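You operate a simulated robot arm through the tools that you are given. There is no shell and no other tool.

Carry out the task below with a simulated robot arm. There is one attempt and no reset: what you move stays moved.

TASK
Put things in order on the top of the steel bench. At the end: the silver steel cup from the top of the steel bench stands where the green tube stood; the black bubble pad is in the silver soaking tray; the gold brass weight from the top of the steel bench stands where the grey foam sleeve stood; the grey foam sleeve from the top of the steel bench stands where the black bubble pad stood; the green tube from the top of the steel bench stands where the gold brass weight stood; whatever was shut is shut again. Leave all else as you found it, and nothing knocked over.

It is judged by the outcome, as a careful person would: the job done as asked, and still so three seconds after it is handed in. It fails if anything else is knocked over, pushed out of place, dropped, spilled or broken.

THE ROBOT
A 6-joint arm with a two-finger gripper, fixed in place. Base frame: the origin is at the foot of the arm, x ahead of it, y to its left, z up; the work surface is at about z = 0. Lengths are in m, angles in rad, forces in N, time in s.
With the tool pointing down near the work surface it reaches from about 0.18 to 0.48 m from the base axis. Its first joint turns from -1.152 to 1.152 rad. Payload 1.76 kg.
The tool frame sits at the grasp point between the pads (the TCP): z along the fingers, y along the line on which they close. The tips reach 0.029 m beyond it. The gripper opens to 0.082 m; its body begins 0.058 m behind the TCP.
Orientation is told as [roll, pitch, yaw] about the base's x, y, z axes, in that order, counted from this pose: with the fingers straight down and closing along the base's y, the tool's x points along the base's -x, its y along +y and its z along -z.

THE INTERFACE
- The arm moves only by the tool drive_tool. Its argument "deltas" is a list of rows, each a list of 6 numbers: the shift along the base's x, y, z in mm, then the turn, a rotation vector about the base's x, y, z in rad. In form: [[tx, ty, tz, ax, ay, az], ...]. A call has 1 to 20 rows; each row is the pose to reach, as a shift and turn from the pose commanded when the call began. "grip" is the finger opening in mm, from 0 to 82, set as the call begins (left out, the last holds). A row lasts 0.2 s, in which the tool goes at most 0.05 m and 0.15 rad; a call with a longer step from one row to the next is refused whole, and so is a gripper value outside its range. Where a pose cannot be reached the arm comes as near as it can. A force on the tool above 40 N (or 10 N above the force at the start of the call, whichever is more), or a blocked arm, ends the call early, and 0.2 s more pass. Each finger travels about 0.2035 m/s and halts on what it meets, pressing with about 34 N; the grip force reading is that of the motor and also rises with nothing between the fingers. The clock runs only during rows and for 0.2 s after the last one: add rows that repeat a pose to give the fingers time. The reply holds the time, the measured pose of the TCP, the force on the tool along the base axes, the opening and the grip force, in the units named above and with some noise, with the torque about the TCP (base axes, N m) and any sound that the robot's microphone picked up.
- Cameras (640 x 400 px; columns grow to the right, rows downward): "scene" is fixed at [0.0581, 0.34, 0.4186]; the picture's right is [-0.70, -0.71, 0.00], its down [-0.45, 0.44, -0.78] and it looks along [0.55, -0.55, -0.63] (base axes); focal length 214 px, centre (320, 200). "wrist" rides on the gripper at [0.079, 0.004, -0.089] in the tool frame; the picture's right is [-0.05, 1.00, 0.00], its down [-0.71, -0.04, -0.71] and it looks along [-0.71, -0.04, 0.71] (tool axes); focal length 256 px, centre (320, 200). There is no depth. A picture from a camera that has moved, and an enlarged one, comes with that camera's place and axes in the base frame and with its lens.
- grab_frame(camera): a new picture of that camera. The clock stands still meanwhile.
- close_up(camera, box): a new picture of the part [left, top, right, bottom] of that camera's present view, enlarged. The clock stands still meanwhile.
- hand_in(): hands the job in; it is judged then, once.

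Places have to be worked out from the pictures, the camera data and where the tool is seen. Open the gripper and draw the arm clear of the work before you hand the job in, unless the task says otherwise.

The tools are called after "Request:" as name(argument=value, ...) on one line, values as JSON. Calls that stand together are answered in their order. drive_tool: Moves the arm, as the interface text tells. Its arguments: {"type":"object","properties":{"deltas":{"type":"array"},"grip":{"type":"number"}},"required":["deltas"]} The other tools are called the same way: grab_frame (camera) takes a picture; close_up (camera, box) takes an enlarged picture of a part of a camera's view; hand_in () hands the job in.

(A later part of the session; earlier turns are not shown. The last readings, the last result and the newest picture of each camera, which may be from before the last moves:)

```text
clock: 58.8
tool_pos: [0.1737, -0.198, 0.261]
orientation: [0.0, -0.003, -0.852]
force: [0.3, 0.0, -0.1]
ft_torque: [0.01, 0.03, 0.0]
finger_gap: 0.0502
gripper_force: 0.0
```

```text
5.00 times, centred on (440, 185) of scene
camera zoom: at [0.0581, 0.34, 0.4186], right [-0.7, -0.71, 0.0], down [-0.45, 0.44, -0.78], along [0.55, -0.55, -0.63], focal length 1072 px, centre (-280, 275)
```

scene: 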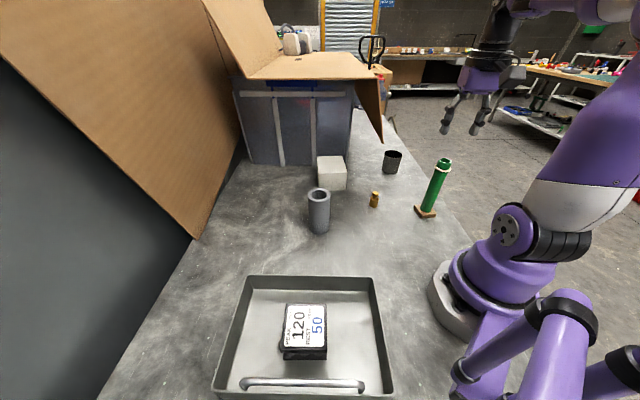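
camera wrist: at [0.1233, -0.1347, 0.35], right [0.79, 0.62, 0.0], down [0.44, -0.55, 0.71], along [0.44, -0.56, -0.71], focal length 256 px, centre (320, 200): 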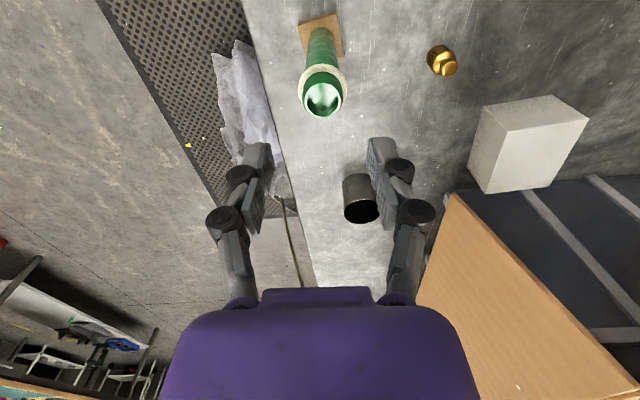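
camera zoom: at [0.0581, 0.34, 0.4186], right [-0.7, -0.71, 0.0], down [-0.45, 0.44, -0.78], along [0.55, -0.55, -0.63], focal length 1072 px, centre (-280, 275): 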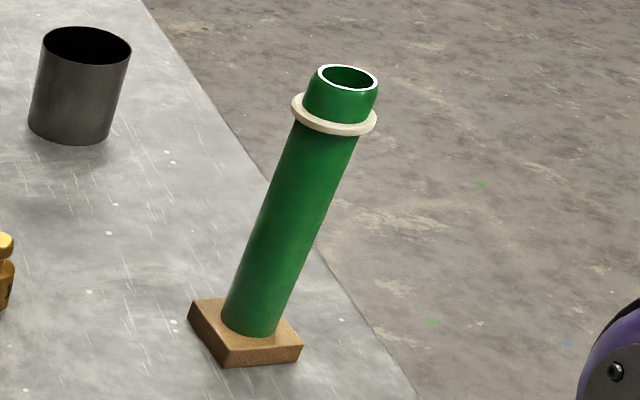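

The weight stands upright, and the tube's neck above the collar spans z≈0.150–0.167 with 30 mm diameter, its axis at about (0.176,-0.199). I set the gap to 42 mm, centre over it and come down to just above the rim.

Request:
drive_tool(deltas=[[1, 0, -10, 0, 0, 0], [2, 0.4, -30, 0, 0, 0], [2, 0.4, -48, 0, 0, 0], [2, 0.4, -58, 0, 0, 0], [2, 0.4, -58, 0, 0, 0]], grip=42)

Request:
close_up(camera="wrist", box=[224, 60, 416, 220])

Request:
close_up(camera="scene", box=[400, 100, 512, 190])

```text
clock: 60.0
tool_pos: [0.1759, -0.1968, 0.2024]
orientation: [-0.001, -0.001, -0.85]
force: [0.8, 0.1, -0.7]
ft_torque: [-0.03, 0.01, 0.0]
finger_gap: 0.0421
gripper_force: 0.1
```

```text
2.50 times, centred on (320, 140) of wrist
camera zoom: at [0.1253, -0.1341, 0.2917], right [0.79, 0.62, 0.0], down [0.44, -0.55, 0.71], along [0.44, -0.56, -0.71], focal length 640 px, centre (320, 350)
```

zoom: 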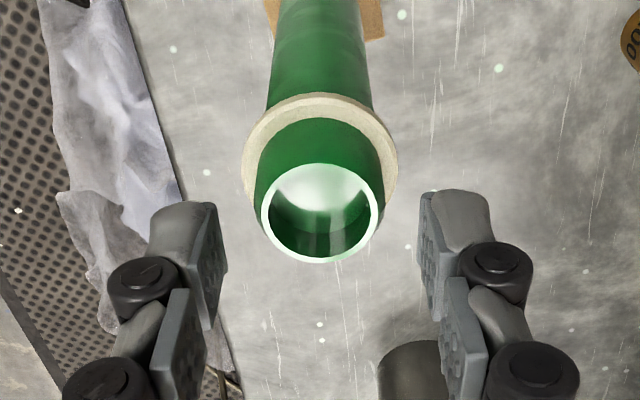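

```text
4.44 times, centred on (456, 145) of scene
camera zoom: at [0.0581, 0.34, 0.4186], right [-0.7, -0.71, 0.0], down [-0.45, 0.44, -0.78], along [0.55, -0.55, -0.63], focal length 953 px, centre (-284, 444)
```

zoom: 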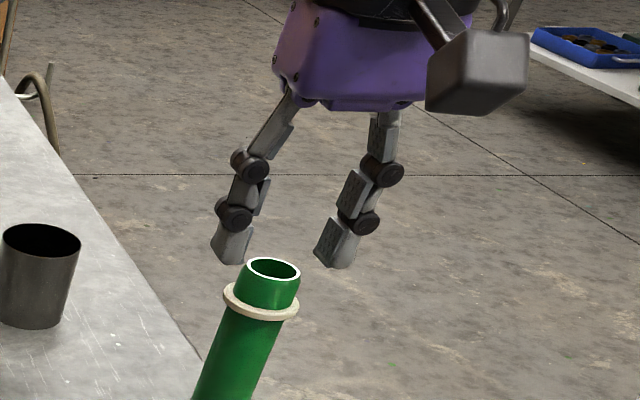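

Centred laterally within 1 mm, with tips about 8 mm above the rim. I shift 1–2 mm outward and lower 19 mm so the tips straddle the neck just above the collar.

Request:
drive_tool(deltas=[[1, -1, -5, 0, 0, 0], [1, -1, -11, 0, 0, 0], [1, -1, -16, 0, 0, 0], [1, -1, -19, 0, 0, 0], [1, -1, -19, 0, 0, 0]])

Request:
close_up(camera="wrist", box=[224, 60, 416, 220])

Request:
close_up(camera="scene", box=[410, 130, 474, 180])

```text
clock: 61.2
tool_pos: [0.1779, -0.1992, 0.1827]
orientation: [0.002, -0.003, -0.851]
force: [-0.2, 0.9, 0.7]
ft_torque: [0.0, 0.01, -0.01]
finger_gap: 0.0417
gripper_force: 0.0
```

```text
2.50 times, centred on (320, 140) of wrist
camera zoom: at [0.1261, -0.1355, 0.2728], right [0.79, 0.62, 0.0], down [0.44, -0.55, 0.71], along [0.44, -0.56, -0.71], focal length 640 px, centre (320, 350)
```

zoom: 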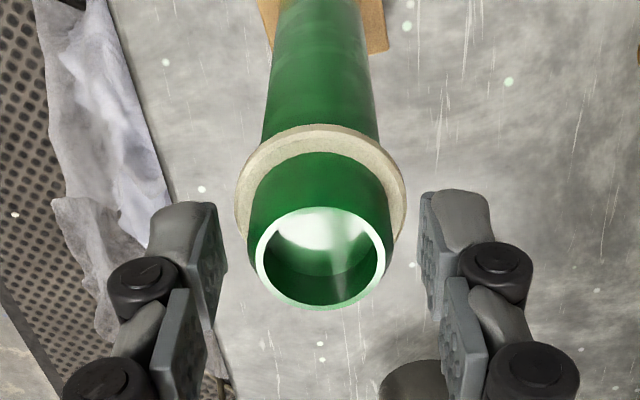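

```text
8.00 times, centred on (442, 155) of scene
camera zoom: at [0.0581, 0.34, 0.4186], right [-0.7, -0.71, 0.0], down [-0.45, 0.44, -0.78], along [0.55, -0.55, -0.63], focal length 1716 px, centre (-656, 560)
```

zoom: 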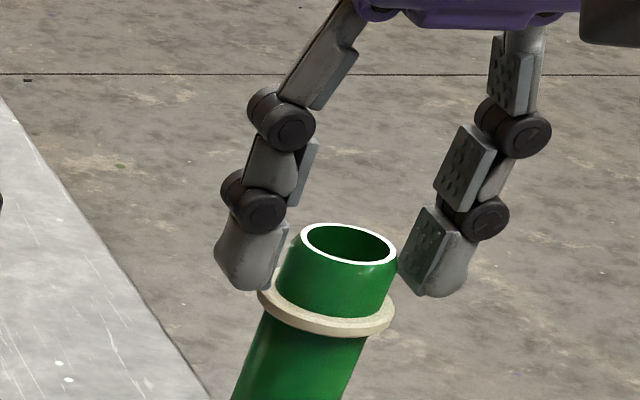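

The tips are about 10 mm below the rim and still about 11 mm above the collar. I lower 8 mm more.

Request:
drive_tool(deltas=[[0, 0, -3, 0, 0, 0], [0, 0, -6, 0, 0, 0], [0, 0, -8, 0, 0, 0], [0, 0, -8, 0, 0, 0]])

Request:
close_up(camera="scene", box=[410, 130, 474, 180])

Request:
close_up(camera="wrist", box=[224, 60, 416, 220])

```text
clock: 62.2
tool_pos: [0.1786, -0.1993, 0.175]
orientation: [-0.001, -0.001, -0.85]
force: [0.5, 0.3, 0.2]
ft_torque: [0.01, 0.03, 0.02]
finger_gap: 0.042
gripper_force: 0.0
```

```text
8.00 times, centred on (442, 155) of scene
camera zoom: at [0.0581, 0.34, 0.4186], right [-0.7, -0.71, 0.0], down [-0.45, 0.44, -0.78], along [0.55, -0.55, -0.63], focal length 1716 px, centre (-656, 560)
```

zoom: 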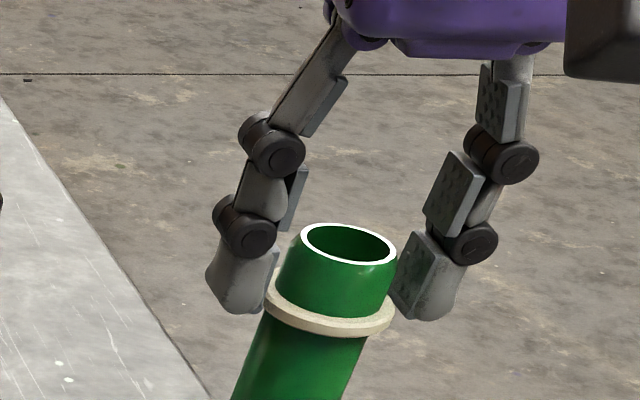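

```text
2.50 times, centred on (320, 140) of wrist
camera zoom: at [0.126, -0.1354, 0.2647], right [0.79, 0.62, 0.0], down [0.44, -0.55, 0.71], along [0.44, -0.56, -0.71], focal length 640 px, centre (320, 350)
```

zoom: 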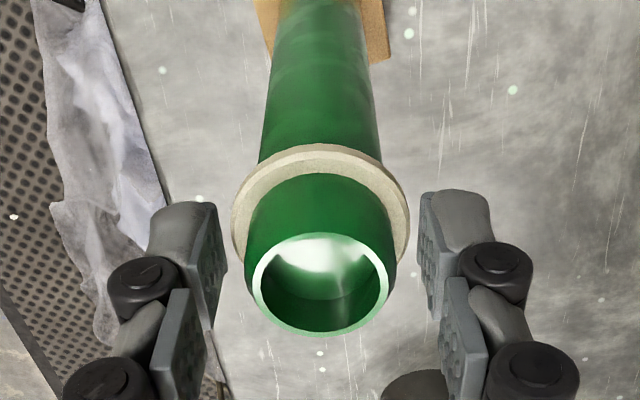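

Tips now sit about 3 mm above the collar, on both sides of the neck. Closing gently to 33 mm first, then clamping.

Request:
drive_tool(deltas=[[0, 0, 0, 0, 0, 0], [0, 0, 0, 0, 0, 0]], grip=33)

Request:
close_up(camera="wrist", box=[224, 60, 416, 220])

Request:
close_up(camera="scene", box=[410, 130, 474, 180])

```text
clock: 62.8
tool_pos: [0.1777, -0.1996, 0.1743]
orientation: [0.0, -0.001, -0.85]
force: [0.2, 0.1, 1.7]
ft_torque: [0.06, -0.08, 0.02]
finger_gap: 0.0363
gripper_force: 33.9
```

```text
2.50 times, centred on (320, 140) of wrist
camera zoom: at [0.126, -0.1354, 0.2648], right [0.79, 0.62, 0.0], down [0.44, -0.55, 0.71], along [0.44, -0.56, -0.71], focal length 640 px, centre (320, 350)
```

zoom: 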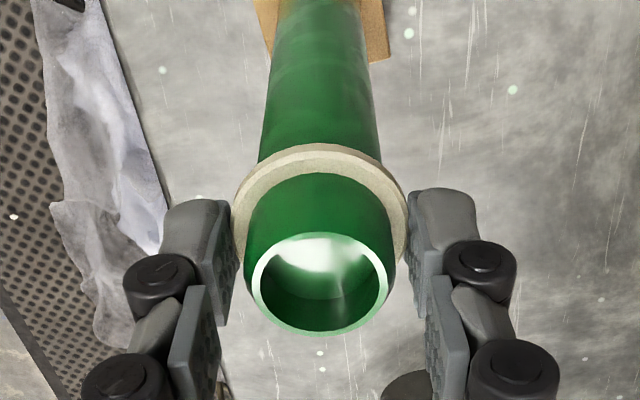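

```text
8.00 times, centred on (442, 155) of scene
camera zoom: at [0.0581, 0.3401, 0.4186], right [-0.7, -0.71, 0.0], down [-0.45, 0.44, -0.78], along [0.55, -0.55, -0.63], focal length 1716 px, centre (-656, 560)
```

zoom: 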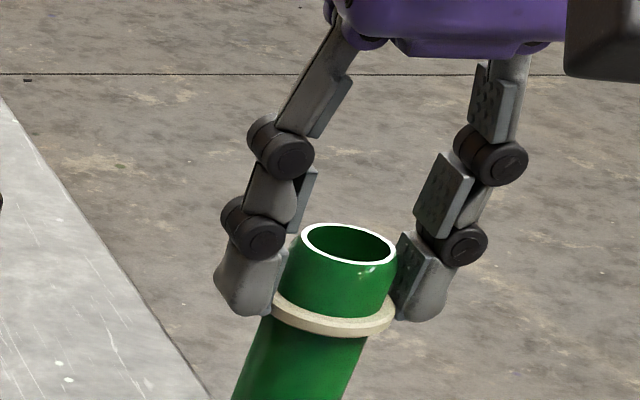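

The gap stopped at 36 mm, so the tips are catching the collar rather than the neck. I reopen, raise 5 mm and close again.

Request:
drive_tool(deltas=[[0, 0, 0, 0, 0, 0], [0, 0, 2, 0, 0, 0], [0, 0, 5, 0, 0, 0], [0, 0, 5, 0, 0, 0]], grip=42)

Request:
drive_tool(deltas=[[0, 0, 0, 0, 0, 0], [0, 0, 0, 0, 0, 0]], grip=31)

Request:
close_up(camera="wrist", box=[224, 60, 416, 220])

Request:
close_up(camera="scene", box=[410, 130, 474, 180])

```text
clock: 63.8
tool_pos: [0.1777, -0.1985, 0.1798]
orientation: [0.0, -0.002, -0.849]
force: [-0.9, 0.2, 0.0]
ft_torque: [-0.03, 0.03, -0.01]
finger_gap: 0.042
gripper_force: 0.0
```

```text
clock: 64.4
tool_pos: [0.1773, -0.1993, 0.1811]
orientation: [0.0, -0.005, -0.849]
force: [-0.7, -0.3, 8.1]
ft_torque: [-0.04, 0.04, 0.0]
finger_gap: 0.0314
gripper_force: 1.2
```

```text
2.50 times, centred on (320, 140) of wrist
camera zoom: at [0.1262, -0.1354, 0.27], right [0.79, 0.62, 0.0], down [0.44, -0.55, 0.71], along [0.44, -0.56, -0.7], focal length 640 px, centre (320, 350)
```

zoom: 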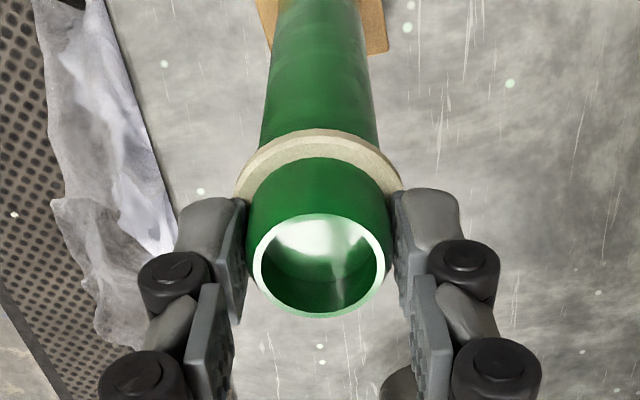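

```text
8.00 times, centred on (442, 155) of scene
camera zoom: at [0.0581, 0.3401, 0.4186], right [-0.7, -0.71, 0.0], down [-0.45, 0.44, -0.78], along [0.55, -0.55, -0.63], focal length 1716 px, centre (-656, 560)
```

zoom: 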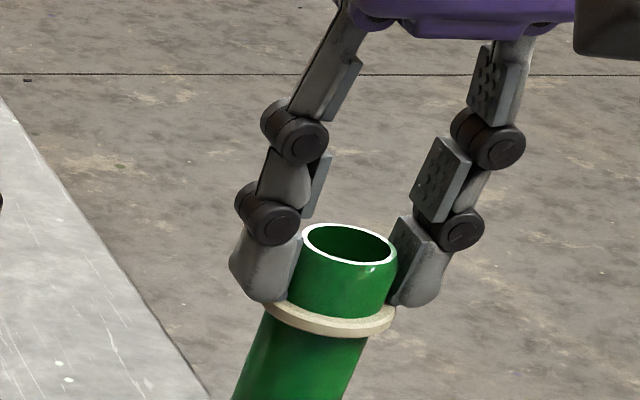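

The pads are now around the neck at 31 mm, with the tips just pressing on the collar's top (8 N). I raise 1.5 mm to relieve that and then clamp fully.

Request:
drive_tool(deltas=[[0, 0, 1, 0, 0, 0], [0, 0, 1.5, 0, 0, 0], [0, 0, 1.5, 0, 0, 0]], grip=32.5)

Request:
drive_tool(deltas=[[0, 0, 0, 0, 0, 0], [0, 0, 0, 0, 0, 0], [0, 0, 0, 0, 0, 0]], grip=10)

Request:
close_up(camera="wrist", box=[224, 60, 416, 220])

Request:
close_up(camera="scene", box=[410, 130, 474, 180])

```text
clock: 65.2
tool_pos: [0.1776, -0.1985, 0.1818]
orientation: [0.0, -0.002, -0.849]
force: [0.9, 0.2, 0.3]
ft_torque: [0.0, 0.01, 0.01]
finger_gap: 0.0322
gripper_force: 0.1
```

```text
clock: 66.0
tool_pos: [0.1762, -0.1989, 0.1823]
orientation: [-0.001, -0.003, -0.85]
force: [-0.3, 1.3, 6.9]
ft_torque: [0.11, 0.1, 0.04]
finger_gap: 0.0292
gripper_force: 34.3
```

```text
2.50 times, centred on (320, 140) of wrist
camera zoom: at [0.1261, -0.1356, 0.2713], right [0.79, 0.62, 0.0], down [0.44, -0.55, 0.71], along [0.44, -0.56, -0.71], focal length 640 px, centre (320, 350)
```

zoom: 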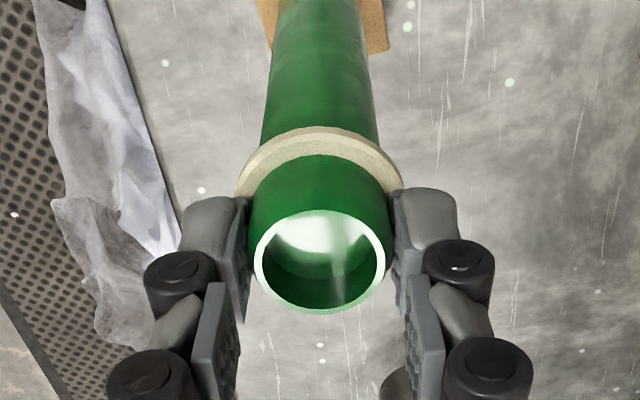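

```text
8.00 times, centred on (442, 155) of scene
camera zoom: at [0.0581, 0.3401, 0.4186], right [-0.7, -0.71, 0.0], down [-0.45, 0.44, -0.78], along [0.55, -0.55, -0.63], focal length 1716 px, centre (-656, 560)
```

zoom: 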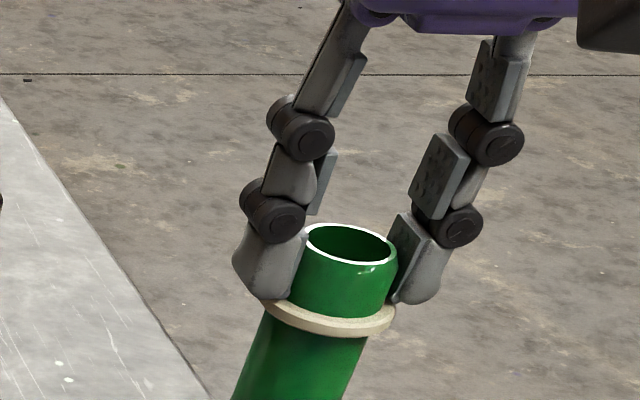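

The neck is clamped at 29 mm with 34 N. I lift 6 mm slowly and check that the base comes along.

Request:
drive_tool(deltas=[[0, 0, 1, 0, 0, 0], [0, 0, 2, 0, 0, 0], [0, 0, 3, 0, 0, 0], [0, 0, 4.5, 0, 0, 0], [0, 0, 6, 0, 0, 0], [0, 0, 6, 0, 0, 0]])

Request:
close_up(camera="scene", box=[395, 130, 491, 225])

Request:
close_up(camera="wrist", box=[224, 20, 416, 220])

```text
clock: 67.4
tool_pos: [0.1763, -0.1992, 0.1886]
orientation: [0.0, -0.003, -0.849]
force: [0.4, 0.2, -2.2]
ft_torque: [0.01, -0.03, 0.02]
finger_gap: 0.0291
gripper_force: 34.2
```

```text
4.21 times, centred on (443, 178) of scene
camera zoom: at [0.0581, 0.34, 0.4186], right [-0.7, -0.71, 0.0], down [-0.45, 0.44, -0.78], along [0.55, -0.55, -0.63], focal length 903 px, centre (-198, 295)
```

zoom: 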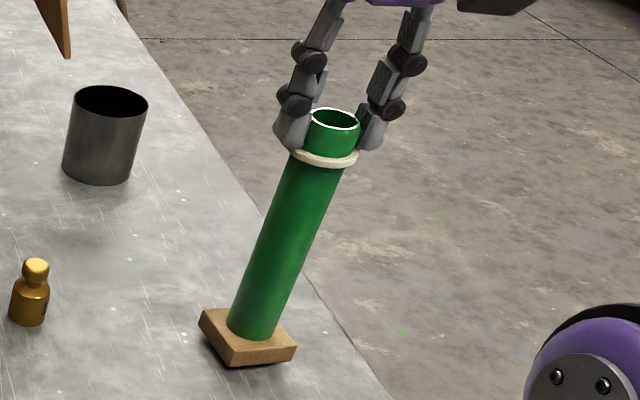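

```text
2.00 times, centred on (320, 120) of wrist
camera zoom: at [0.1263, -0.1354, 0.2775], right [0.79, 0.62, 0.0], down [0.44, -0.55, 0.71], along [0.44, -0.56, -0.71], focal length 512 px, centre (320, 360)
```

zoom: 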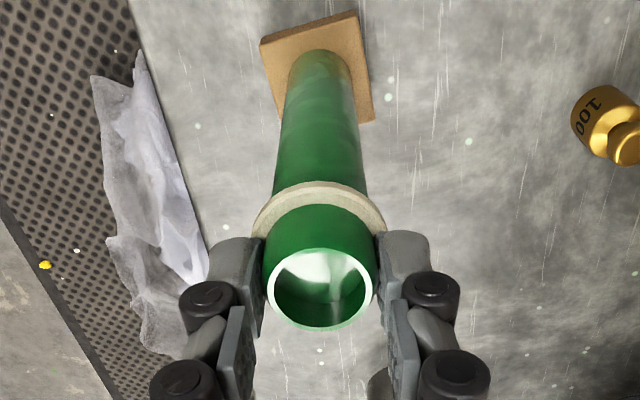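

Tube and base lift together, upright, about 2 N. I raise another 20 mm and carry it slowly toward the weight's old place (0.258,-0.310).

Request:
drive_tool(deltas=[[0, 0, 3, 0, 0, 0], [0, 0, 8, 0, 0, 0], [0, 0, 14, 0, 0, 0], [0, 0, 19, 0, 0, 0], [2, -3, 20, 0, 0, 0], [7, -9, 20, 0, 0, 0], [14, -18, 20, 0, 0, 0], [22, -29, 20, 0, 0, 0], [30, -40, 20, 0, 0, 0], [38, -51, 20, 0, 0, 0], [46, -62, 20, 0, 0, 0], [54, -73, 20, 0, 0, 0], [62, -84, 20, 0, 0, 0], [69, -94, 20, 0, 0, 0], [75, -102, 20, 0, 0, 0], [79, -108, 20, 0, 0, 0], [81, -110, 20, 0, 0, 0], [81, -110, 20, 0, 0, 0], [81, -110, 20, 0, 0, 0]])

Request:
grab_frame(camera="wrist")

Request:
grab_frame(camera="scene")

```text
clock: 71.4
tool_pos: [0.2574, -0.3091, 0.2079]
orientation: [0.0, -0.002, -0.849]
force: [0.5, -0.4, -2.5]
ft_torque: [0.03, 0.0, 0.0]
finger_gap: 0.0295
gripper_force: 34.2
```

```text
taken
camera wrist: at [0.2078, -0.2453, 0.2974], right [0.79, 0.62, 0.0], down [0.44, -0.55, 0.71], along [0.44, -0.56, -0.71], focal length 256 px, centre (320, 200)
```

wrist: 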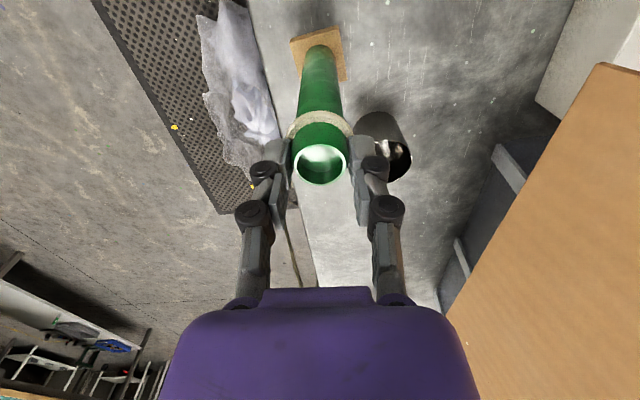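

```text
taken
```

scene: 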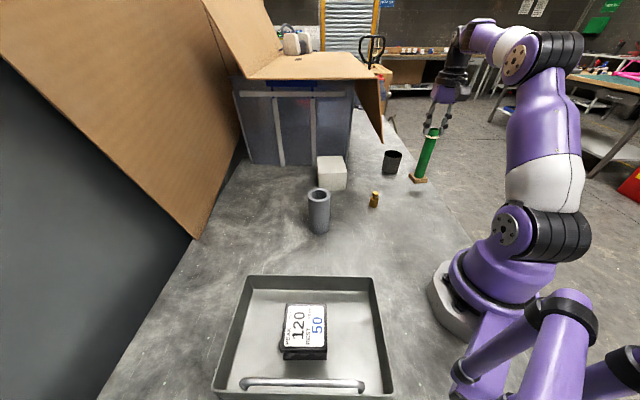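

The tube hangs upright over the spot with the cup well clear. Lowering 24 mm slowly.

Request:
drive_tool(deltas=[[0, 0, -3, 0, 0, 0], [0, 0, -8, 0, 0, 0], [0, 0, -13, 0, 0, 0], [0, 0, -18, 0, 0, 0], [0, 0, -22, 0, 0, 0], [0, 0, -24, 0, 0, 0], [0, 0, -24, 0, 0, 0]])

Request:
close_up(camera="scene", box=[375, 110, 471, 200])

Request:
close_up(camera="wrist", box=[224, 10, 416, 210])

```text
clock: 73.0
tool_pos: [0.2582, -0.309, 0.1837]
orientation: [0.0, -0.001, -0.849]
force: [0.5, -0.6, -1.2]
ft_torque: [0.02, -0.01, -0.06]
finger_gap: 0.0291
gripper_force: 33.8
```

```text
4.44 times, centred on (423, 155) of scene
camera zoom: at [0.0581, 0.34, 0.4186], right [-0.7, -0.71, 0.0], down [-0.45, 0.44, -0.78], along [0.55, -0.55, -0.63], focal length 953 px, centre (-138, 400)
```

zoom: 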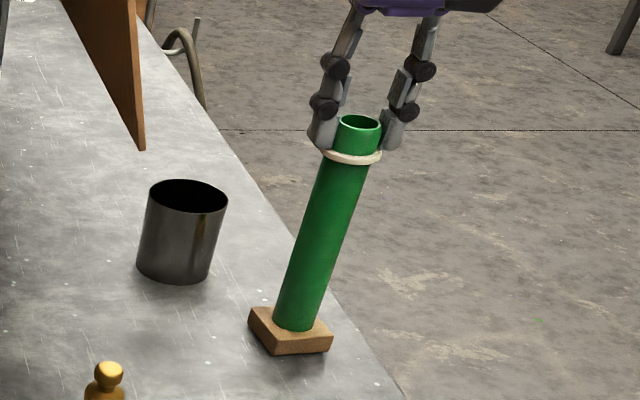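

```text
2.00 times, centred on (320, 110) of wrist
camera zoom: at [0.2067, -0.2453, 0.2731], right [0.79, 0.62, 0.0], down [0.44, -0.55, 0.71], along [0.44, -0.56, -0.71], focal length 512 px, centre (320, 380)
```

zoom: 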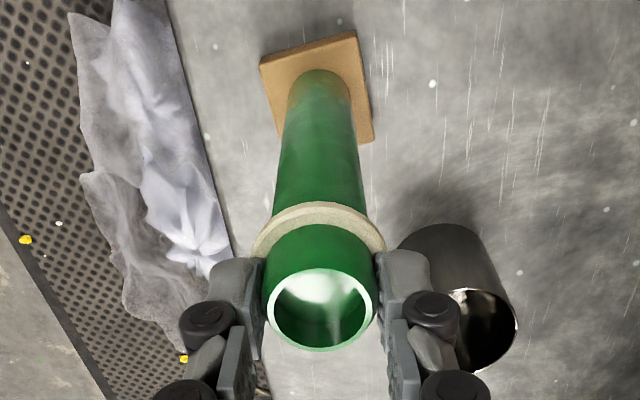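

A millimetre or two left. Lowering 2 mm more while watching the force.

Request:
drive_tool(deltas=[[0, 0, -0.7, 0, 0, 0], [0, 0, -1.4, 0, 0, 0], [0, 0, -1.4, 0, 0, 0]])

```text
clock: 73.8
tool_pos: [0.2598, -0.3094, 0.182]
orientation: [0.0, 0.0, -0.85]
force: [0.0, 0.4, -1.5]
ft_torque: [0.01, 0.01, 0.03]
finger_gap: 0.0295
gripper_force: 34.1
```

Still hanging (force -1.5 N). One more millimetre.

Request:
drive_tool(deltas=[[0, 0, -0.5, 0, 0, 0], [0, 0, -1, 0, 0, 0], [0, 0, -1, 0, 0, 0]])

```text
clock: 74.6
tool_pos: [0.2589, -0.309, 0.1814]
orientation: [-0.001, -0.003, -0.85]
force: [-2.9, 1.7, 11.4]
ft_torque: [0.44, 0.3, 0.03]
finger_gap: 0.0292
gripper_force: 33.9
```

Contact at 11 N: the base is on the bench. Opening gently to 42 mm.

Request:
drive_tool(deltas=[[0, 0, 0.3, 0, 0, 0], [0, 0, 0.3, 0, 0, 0], [0, 0, 0.3, 0, 0, 0]], grip=42)

Request:
close_up(camera="scene", box=[375, 110, 471, 200])

Request:
close_up(camera="wrist", box=[224, 10, 416, 210])

```text
clock: 75.4
tool_pos: [0.2576, -0.3089, 0.1815]
orientation: [-0.002, -0.001, -0.85]
force: [0.3, -0.4, 0.7]
ft_torque: [-0.02, 0.02, -0.01]
finger_gap: 0.0419
gripper_force: 0.0
```

```text
4.44 times, centred on (423, 155) of scene
camera zoom: at [0.0581, 0.34, 0.4186], right [-0.7, -0.71, 0.0], down [-0.45, 0.44, -0.78], along [0.55, -0.55, -0.63], focal length 953 px, centre (-138, 400)
```

zoom: 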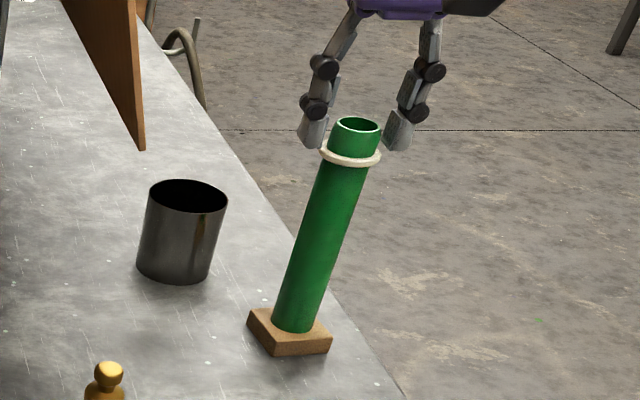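

```text
2.00 times, centred on (320, 110) of wrist
camera zoom: at [0.2069, -0.2455, 0.2711], right [0.79, 0.62, 0.0], down [0.44, -0.55, 0.71], along [0.44, -0.56, -0.71], focal length 512 px, centre (320, 380)
```

zoom: 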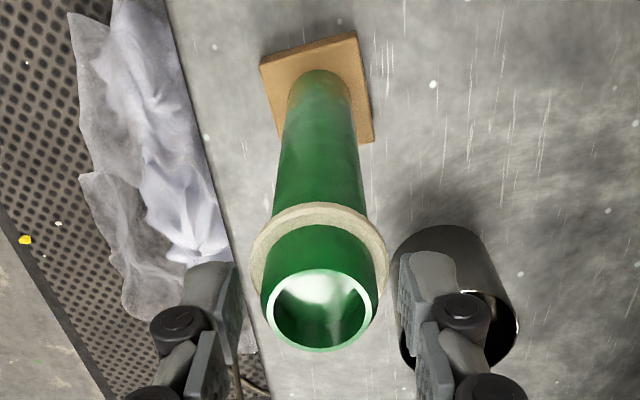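

The tube stands free and upright on the weight's old place. I lift straight off its neck to z≈0.26 and then look toward the cup.

Request:
drive_tool(deltas=[[0, 0, 8, 0, 0, 0], [0, 0, 20, 0, 0, 0], [0, 0, 45, 0, 0, 0], [0, 0, 78, 0, 0, 0], [0, 0, 78, 0, 0, -0.1], [0, 0, 78, 0, 0, -0.15], [0, 0, 78, 0, 0, -0.15]])

Request:
grab_frame(camera="wrist")

Request:
grab_frame(camera="scene")

```text
clock: 77.0
tool_pos: [0.2583, -0.3094, 0.2599]
orientation: [0.0, -0.002, -1.0]
force: [-0.5, 0.4, -0.2]
ft_torque: [0.04, -0.01, -0.02]
finger_gap: 0.0423
gripper_force: 0.1
```

```text
taken
camera wrist: at [0.217, -0.2385, 0.3491], right [0.87, 0.49, 0.0], down [0.35, -0.61, 0.71], along [0.35, -0.62, -0.71], focal length 256 px, centre (320, 200)
```

wrist: 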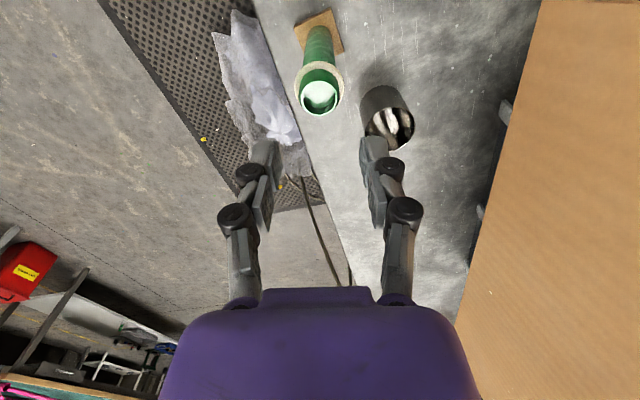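

```text
taken
```

scene: 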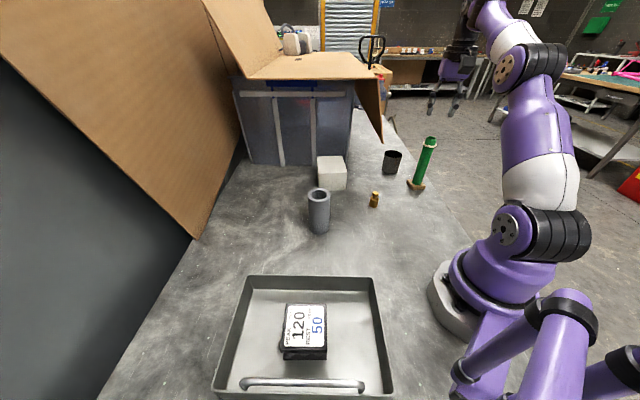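

I zoom in on the cup and the flap edge from this angle to fix the cup's position again.

Request:
close_up(camera="wrist", box=[330, 70, 458, 170])

Request:
close_up(camera="scene", box=[370, 130, 450, 200])

```text
4.00 times, centred on (394, 120) of wrist
camera zoom: at [0.217, -0.2385, 0.3491], right [0.87, 0.49, 0.0], down [0.35, -0.61, 0.71], along [0.35, -0.62, -0.71], focal length 1024 px, centre (24, 520)
```

zoom: 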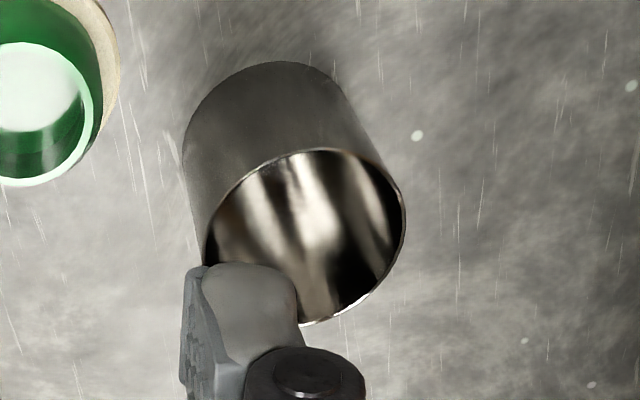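

```text
5.71 times, centred on (410, 165) of scene
camera zoom: at [0.0581, 0.34, 0.4186], right [-0.7, -0.71, 0.0], down [-0.45, 0.44, -0.78], along [0.55, -0.55, -0.63], focal length 1226 px, centre (-194, 400)
```

zoom: 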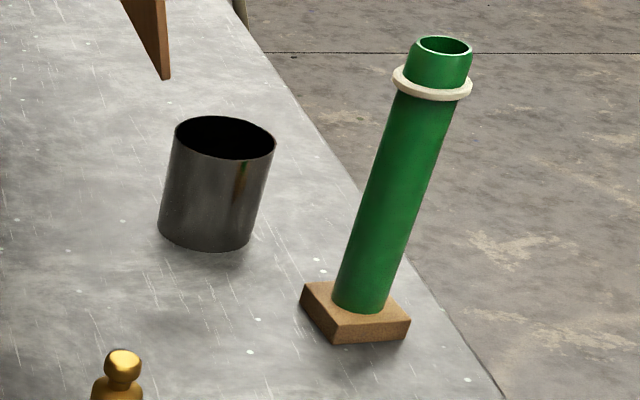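

The cup's centre is at (0.370,-0.336), radius 0.50 m, so I tilt the fingers outward by 0.2 rad about their closing line, open to 78 mm, and move above the cup at z≈0.26 first.

Request:
drive_tool(deltas=[[0, 0, 0, -0.084, -0.054, 0], [0, 0, 0, -0.168, -0.108, 0], [20, -5, 0, -0.168, -0.108, 0], [50, -12, 0, -0.168, -0.108, 0], [80, -19, 0, -0.168, -0.108, 0], [103, -24, 0, -0.168, -0.108, 0], [112, -26.5, 0, -0.168, -0.108, 0], [112, -26.5, 0, -0.168, -0.108, 0]], grip=78)

Request:
grab_frame(camera="wrist")

Request:
grab_frame(camera="scene")

```text
clock: 78.8
tool_pos: [0.3421, -0.3063, 0.2476]
orientation: [-0.001, -0.203, -1.0]
force: [0.0, -0.7, 0.4]
ft_torque: [-0.04, -0.03, -0.01]
finger_gap: 0.078
gripper_force: 0.0
out of reach, approached as far as the arm can: row 2, 5, 6, 7, 8
```

```text
taken
camera wrist: at [0.292, -0.2227, 0.3206], right [0.87, 0.5, 0.01], down [0.27, -0.48, 0.83], along [0.42, -0.72, -0.55], focal length 256 px, centre (320, 200)
```

wrist: 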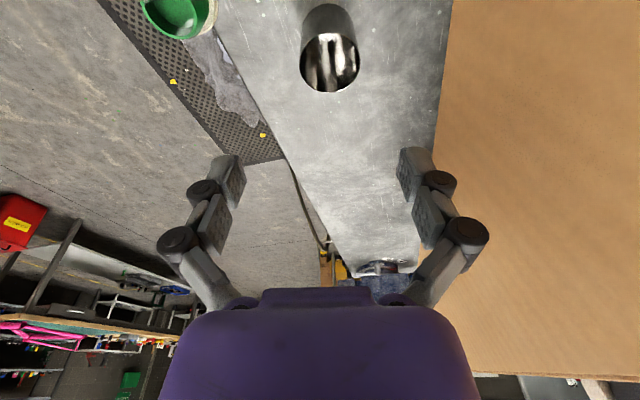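

```text
taken
```

scene: 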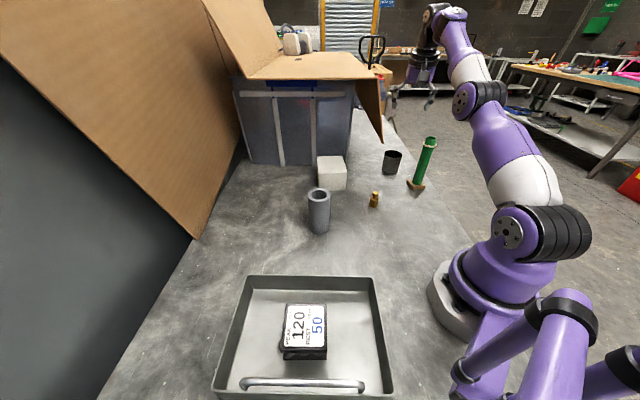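

At this height the target is beyond the arm's reach; it stopped at (0.342,-0.306,0.248). I'll make a small safe inward move first to learn from which commanded pose the shifts now count.

Request:
drive_tool(deltas=[[-20, 17, -5, 0, 0, 0], [-40, 35, -10, 0, 0, 0], [-40, 35, -10, 0, 0, 0]], grip=76)

```text
clock: 79.6
tool_pos: [0.3029, -0.2722, 0.2381]
orientation: [-0.001, -0.2, -1.0]
force: [-0.2, -0.3, 0.4]
ft_torque: [0.01, -0.04, 0.0]
finger_gap: 0.0761
gripper_force: 0.0
```

Shifts now count from the reached pose. I move outward along the reach limit in a descending path, keeping away from both tube and flap, and stop at about z=0.18 to look.

Request:
drive_tool(deltas=[[17, -23, -2, 0, 0, 0], [32, -41, -10, 0, 0, 0], [42, -53, -30, 0, 0, 0], [50, -62, -58, 0, 0, 0], [50, -62, -58, 0, 0, 0]])

Request:
grab_frame(camera="wrist")

Request:
close_up(camera="scene", box=[350, 60, 500, 200])

```text
clock: 80.8
tool_pos: [0.3536, -0.3336, 0.1806]
orientation: [0.001, -0.201, -0.999]
force: [0.2, 0.1, 0.0]
ft_torque: [0.0, -0.01, 0.04]
finger_gap: 0.0761
gripper_force: 0.1
```

```text
taken
camera wrist: at [0.3025, -0.2488, 0.2521], right [0.87, 0.5, 0.01], down [0.27, -0.48, 0.83], along [0.42, -0.72, -0.55], focal length 256 px, centre (320, 200)
```

wrist: 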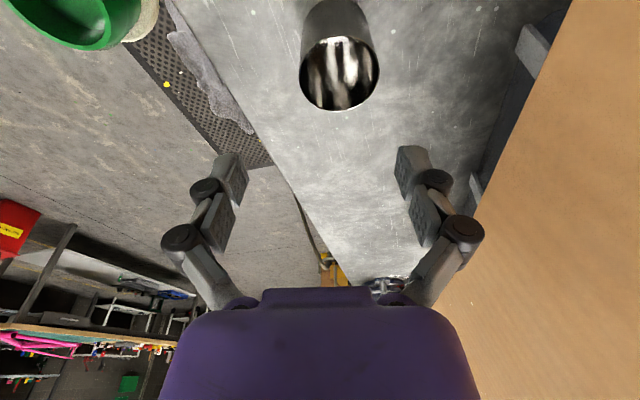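

```text
2.86 times, centred on (425, 130) of scene
camera zoom: at [0.0581, 0.34, 0.4186], right [-0.7, -0.71, 0.0], down [-0.45, 0.44, -0.78], along [0.55, -0.55, -0.63], focal length 613 px, centre (20, 400)
```

zoom: 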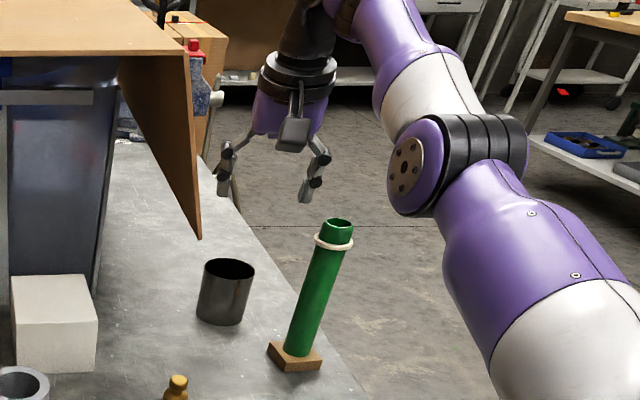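

Clear on all sides. I continue down to z≈0.112, keeping 10 mm away from the flap side.

Request:
drive_tool(deltas=[[4, -4, -14, 0, 0, 0], [7, -7, -28, 0, 0, 0], [10.5, -9.5, -48, 0, 0, 0], [10.5, -9.5, -62, 0, 0, 0], [10.5, -9.5, -68, 0, 0, 0], [10.5, -9.5, -68, 0, 0, 0]])

Request:
grab_frame(camera="wrist")

Request:
close_up(camera="scene", box=[350, 80, 478, 200])

```text
clock: 82.2
tool_pos: [0.3521, -0.3362, 0.1257]
orientation: [0.003, -0.199, -1.001]
force: [0.1, 0.6, -0.8]
ft_torque: [-0.04, 0.01, 0.01]
finger_gap: 0.0762
gripper_force: 0.0
out of reach, approached as far as the arm can: row 3, 4, 5, 6
```

```text
taken
camera wrist: at [0.3025, -0.2521, 0.1982], right [0.87, 0.5, 0.01], down [0.26, -0.49, 0.83], along [0.42, -0.72, -0.55], focal length 256 px, centre (320, 200)
```

wrist: 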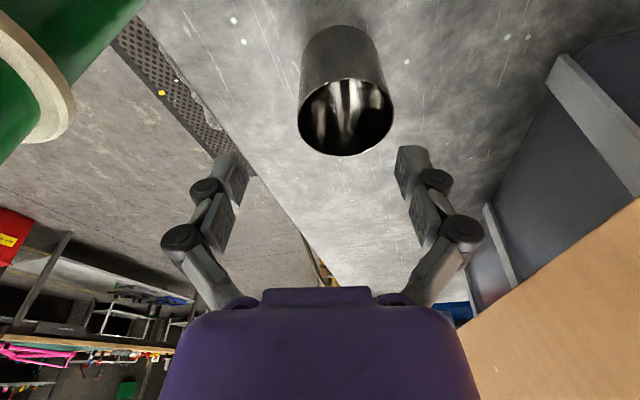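

```text
3.33 times, centred on (414, 140) of scene
camera zoom: at [0.0581, 0.34, 0.4186], right [-0.7, -0.71, 0.0], down [-0.45, 0.44, -0.78], along [0.55, -0.55, -0.63], focal length 715 px, centre (7, 400)
```

zoom: 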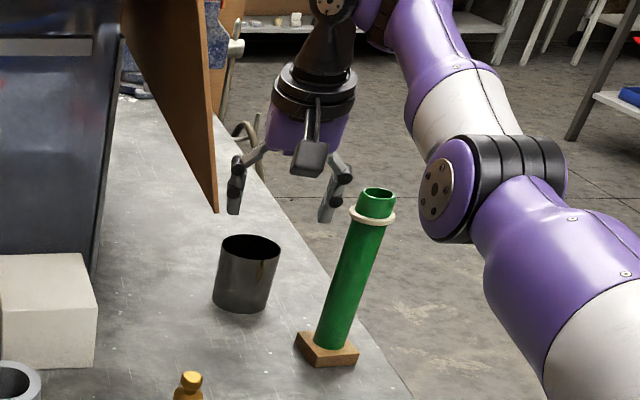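

The reach ends at (0.352,-0.336,0.126) with this tilt. More outward tilt brings the wrist inward, so I increase the tilt to 0.4 rad in place and then go on to the hover point near the cup.

Request:
drive_tool(deltas=[[0, 0, 0, -0.084, -0.054, 0], [0, 0, 0, -0.168, -0.108, 0], [5, -3, -6, -0.168, -0.108, 0], [10, -6, -12, -0.168, -0.108, 0], [10, -6, -14, -0.168, -0.108, 0]])

Request:
grab_frame(camera="wrist")

Request:
close_up(camera="scene", box=[350, 80, 478, 200])

```text
clock: 83.4
tool_pos: [0.3442, -0.326, 0.2038]
orientation: [-0.002, -0.393, -1.001]
force: [0.4, -0.2, -0.2]
ft_torque: [0.04, -0.01, 0.02]
finger_gap: 0.076
gripper_force: 0.0
out of reach, approached as far as the arm can: row 1, 2, 3, 4, 5
```

```text
taken
camera wrist: at [0.2866, -0.2316, 0.2564], right [0.87, 0.5, 0.02], down [0.17, -0.34, 0.92], along [0.47, -0.8, -0.38], focal length 256 px, centre (320, 200)
```

wrist: 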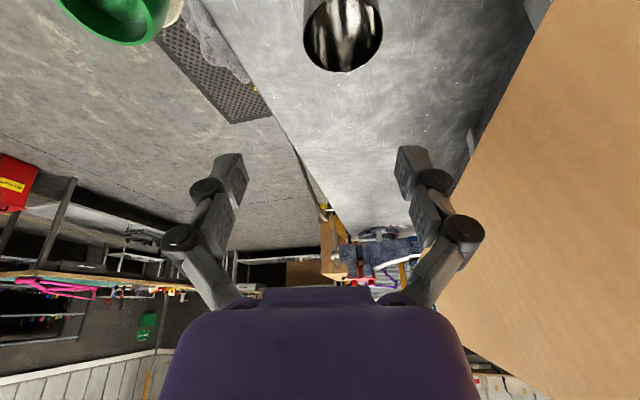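

```text
3.33 times, centred on (414, 140) of scene
camera zoom: at [0.0581, 0.34, 0.4186], right [-0.7, -0.71, 0.0], down [-0.45, 0.44, -0.78], along [0.55, -0.55, -0.63], focal length 715 px, centre (7, 400)
```

zoom: 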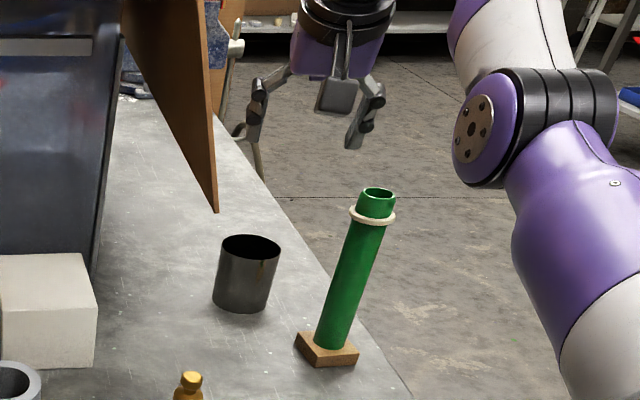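

With the stronger tilt the arm can't get low here, so simple stretch isn't the only limit. I'll retreat to the inside, straighten the tool, and probe what poses are reachable over the empty bench on the left before approaching the cup again.

Request:
drive_tool(deltas=[[-8, 8, 25, 0, 0, 0], [-25, 28, 45, 0, 0, 0], [-45, 50, 50, 0.11, 0.071, 0], [-65, 75, 50, 0.22, 0.141, 0], [-85, 105, 50, 0.33, 0.212, 0], [-105, 140, 50, 0.33, 0.212, 0], [-115, 175, 50, 0.33, 0.212, 0], [-115, 175, 50, 0.33, 0.212, 0]])

Request:
grab_frame(camera="scene")

```text
clock: 85.2
tool_pos: [0.2383, -0.1495, 0.2604]
orientation: [0.011, 0.005, -1.0]
force: [0.1, -0.1, -0.2]
ft_torque: [-0.01, -0.02, -0.02]
finger_gap: 0.0756
gripper_force: 0.1
out of reach, approached as far as the arm can: row 2, 3, 5, 7, 8
```

```text
taken
```

scene: 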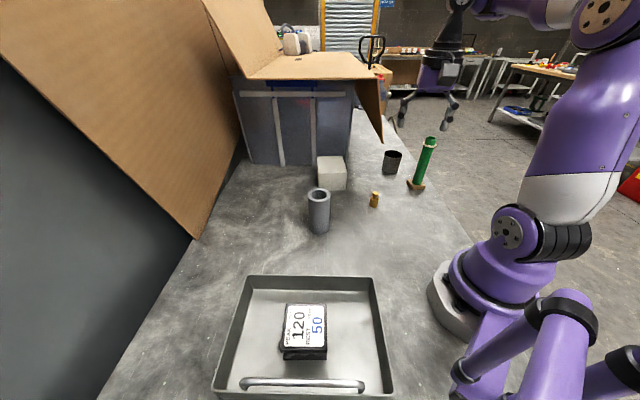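

Even this easy interior pose was flagged, so the wrist is probably near some joint limit at this yaw. I turn the yaw back toward 0 at this safe height and see whether the arm tracks exactly again.

Request:
drive_tool(deltas=[[0, 5, 0, 0, 0, 0.14], [0, 10, 0, 0, 0, 0.28], [0, 15, 0, 0, 0, 0.42], [0, 20, 0, 0, 0, 0.56], [0, 20, 0, 0, 0, 0.56]])

```text
clock: 86.4
tool_pos: [0.2375, -0.1277, 0.2627]
orientation: [0.014, -0.004, -0.438]
force: [0.2, -1.0, 0.1]
ft_torque: [0.0, 0.0, 0.02]
finger_gap: 0.0759
gripper_force: 0.1
out of reach, approached as far as the arm can: row 1, 2, 3, 4, 5
```

Still flagged with a small residual, although earlier this region was exact. I look at the arm's shape to see if the wrist has flipped.

Request:
grab_frame(camera="scene")

Request:
close_up(camera="scene", box=[380, 0, 640, 160])

Request:
grab_frame(camera="wrist")

```text
taken
```

scene: 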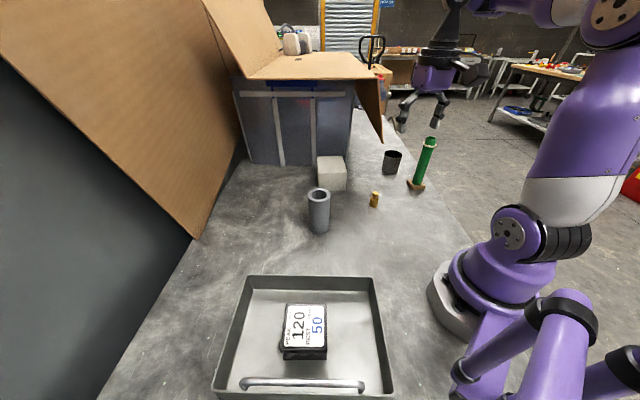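

```text
2.46 times, centred on (510, 80) of scene
camera zoom: at [0.0581, 0.34, 0.4186], right [-0.7, -0.71, 0.0], down [-0.45, 0.44, -0.78], along [0.55, -0.55, -0.63], focal length 528 px, centre (-148, 495)
```

zoom: 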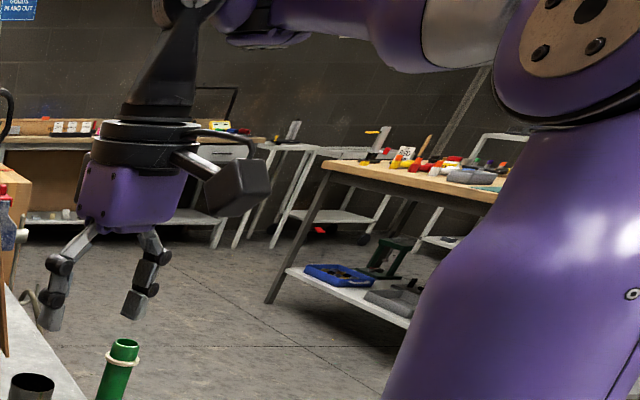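

```text
taken
camera wrist: at [0.1644, -0.0906, 0.3529], right [0.47, 0.88, 0.01], down [0.62, -0.34, 0.71], along [0.63, -0.33, -0.71], focal length 256 px, centre (320, 200)
```

wrist: 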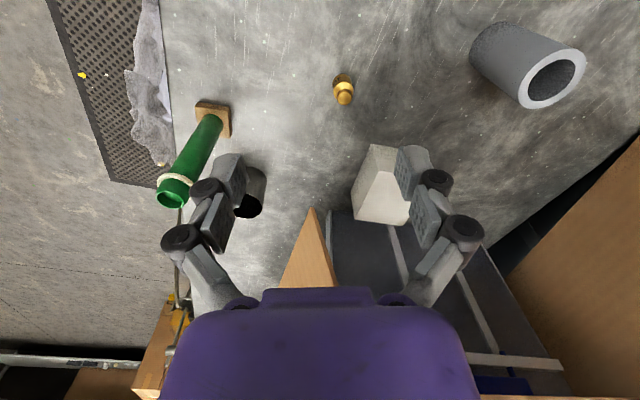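

The arm looks normally shaped. I command a small correction of the residual tilt to see if tracking becomes exact.

Request:
drive_tool(deltas=[[-5, 0, 0, -0.014, 0.004, 0], [-10, 0, -5, -0.014, 0.004, 0], [-10, 0, -10, -0.014, 0.004, 0.1], [-10, 0, -10, -0.014, 0.004, 0.2], [-10, 0, -10, -0.014, 0.004, 0.3], [-10, 0, -10, -0.014, 0.004, 0.4], [-10, 0, -10, -0.014, 0.004, 0.44], [-10, 0, -10, -0.014, 0.004, 0.44]])

```text
clock: 88.2
tool_pos: [0.2306, -0.1264, 0.2652]
orientation: [0.011, -0.01, 0.0]
force: [0.0, -0.5, -0.2]
ft_torque: [0.01, 0.02, -0.02]
finger_gap: 0.0761
gripper_force: 0.1
out of reach, approached as far as the arm can: row 1, 2, 3, 4, 5, 6, 7, 8
```

It is stuck with a small residual, as if one joint sits at its limit. I try moving to a clearly comfortable pose, like the start one (0.24,-0.036,0.357, yaw 0), to free it.

Request:
drive_tool(deltas=[[2, 20, 20, 0, 0, 0.05], [5, 45, 45, 0, 0, 0.1], [8, 70, 70, 0, 0, 0.15], [10, 90, 90, 0, 0, 0.2], [10, 90, 92, 0, 0, 0.2], [10, 90, 92, 0, 0, 0.2]])

```text
clock: 89.6
tool_pos: [0.2282, -0.041, 0.3332]
orientation: [-0.013, -0.008, 0.202]
force: [0.7, 0.2, 0.6]
ft_torque: [0.04, 0.01, -0.03]
finger_gap: 0.0759
gripper_force: 0.1
out of reach, approached as far as the arm can: row 1, 2
```

Readings and command don't agree as before. I hold still for a moment and read the pose again.

Request:
drive_tool(deltas=[[0, 0, 0, 0, 0, 0], [0, 0, 0, 0, 0, 0], [0, 0, 0, 0, 0, 0]])

```text
clock: 90.4
tool_pos: [0.229, -0.0405, 0.3346]
orientation: [-0.013, -0.008, 0.201]
force: [-0.5, -0.1, -0.3]
ft_torque: [0.03, 0.02, 0.03]
finger_gap: 0.0761
gripper_force: 0.0
```

The pose is stable and exact here. I correct the tiny residual tilt and go back to (0.227,-0.125,0.25), yaw 0, which was exact earlier, to see whether the arm behaves normally again.

Request:
drive_tool(deltas=[[0, 0, 0, 0.013, 0.008, -0.05], [0, -20, -20, 0.013, 0.008, -0.1], [0, -45, -45, 0.013, 0.008, -0.15], [-1, -70, -70, 0.013, 0.008, -0.2], [-2, -85, -84, 0.013, 0.008, -0.2], [-2, -85, -84, 0.013, 0.008, -0.2]])

```text
clock: 91.8
tool_pos: [0.2267, -0.1266, 0.2502]
orientation: [0.0, -0.002, -0.001]
force: [-0.4, 0.8, -0.1]
ft_torque: [-0.02, 0.01, -0.01]
finger_gap: 0.0758
gripper_force: 0.1
```

The arm is exact again, so the trouble was the solver getting stuck near its limits. I now go to the empty bench on the left (azimuth 0.42) to test which tilt lets me work at radius 0.50.

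Request:
drive_tool(deltas=[[10, 30, 0, 0, 0, 0.04], [25, 62, 0, 0, 0, 0.08], [45, 95, 0, 0, 0, 0.12], [65, 127, 0, 0, 0, 0.16], [85, 158, 0, 0, 0, 0.2], [105, 190, -5, 0, 0, 0.25], [125, 222, -10, 0, 0, 0.3], [145, 254, -15, 0, 0, 0.35], [162, 284, -25, 0, 0, 0.4], [175, 305, -30, 0, 0, 0.42], [175, 305, -30, 0, 0, 0.42]])

Request:
grab_frame(camera="wrist")

Request:
grab_frame(camera="scene")

```text
clock: 94.2
tool_pos: [0.4007, 0.1782, 0.2188]
orientation: [0.001, 0.001, 0.419]
force: [0.6, 0.7, 0.5]
ft_torque: [0.0, 0.01, 0.0]
finger_gap: 0.0758
gripper_force: 0.1
```

```text
taken
camera wrist: at [0.3228, 0.1502, 0.3081], right [-0.36, 0.93, 0.0], down [0.66, 0.25, 0.71], along [0.66, 0.25, -0.71], focal length 256 px, centre (320, 200)
```

wrist: 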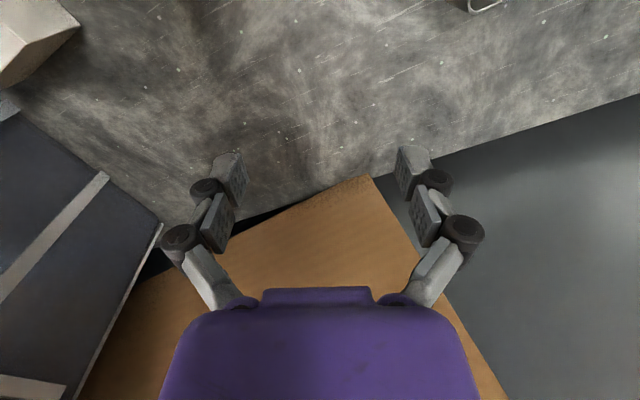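

```text
taken
```

scene: 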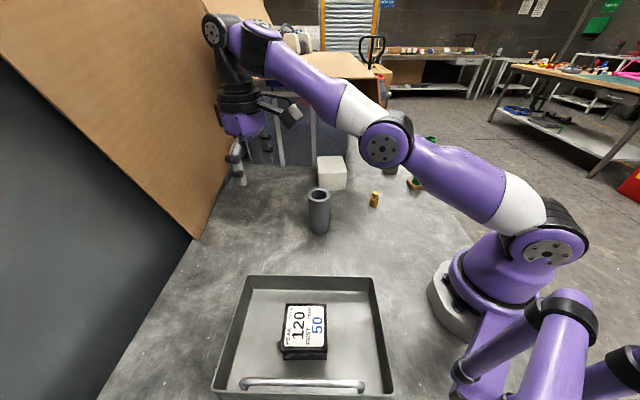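

Reached exactly at radius 0.44. Now I tilt outward 0.2 rad in small steps here and then go outward and down to radius 0.47, z≈0.12, watching for flags.

Request:
drive_tool(deltas=[[0, 0, 0, 0.0204, -0.0457, 0], [0, 0, 0, 0.0408, -0.0913, 0], [0, 0, 0, 0.0612, -0.137, 0], [0, 0, 0, 0.0816, -0.1826, 0], [5, 2, -20, 0.0816, -0.1826, 0], [10, 4, -40, 0.0816, -0.1826, 0], [16, 7, -60, 0.0816, -0.1826, 0], [22, 10, -80, 0.0816, -0.1826, 0], [28, 12, -98, 0.0816, -0.1826, 0], [28, 12, -98, 0.0816, -0.1826, 0]])

```text
clock: 96.4
tool_pos: [0.4299, 0.1915, 0.1212]
orientation: [0.0, -0.202, 0.422]
force: [0.0, -0.1, -0.5]
ft_torque: [0.0, 0.02, 0.02]
finger_gap: 0.076
gripper_force: 0.1
```

Exact at radius 0.47 with a radial tilt. Next: out to 0.50 at this height, then down to z=0.05.

Request:
drive_tool(deltas=[[9, 4, -5, 0, 0, 0], [18, 8, -10, 0, 0, 0], [27, 12, -15, 0, 0, 0], [27, 12, -35, 0, 0, 0], [27, 12, -55, 0, 0, 0], [27, 12, -70, 0, 0, 0], [27, 12, -70, 0, 0, 0]])

```text
clock: 98.0
tool_pos: [0.4553, 0.2026, 0.0516]
orientation: [0.001, -0.202, 0.42]
force: [-0.7, 0.7, -0.6]
ft_torque: [0.0, 0.0, -0.02]
finger_gap: 0.076
gripper_force: 0.0
```

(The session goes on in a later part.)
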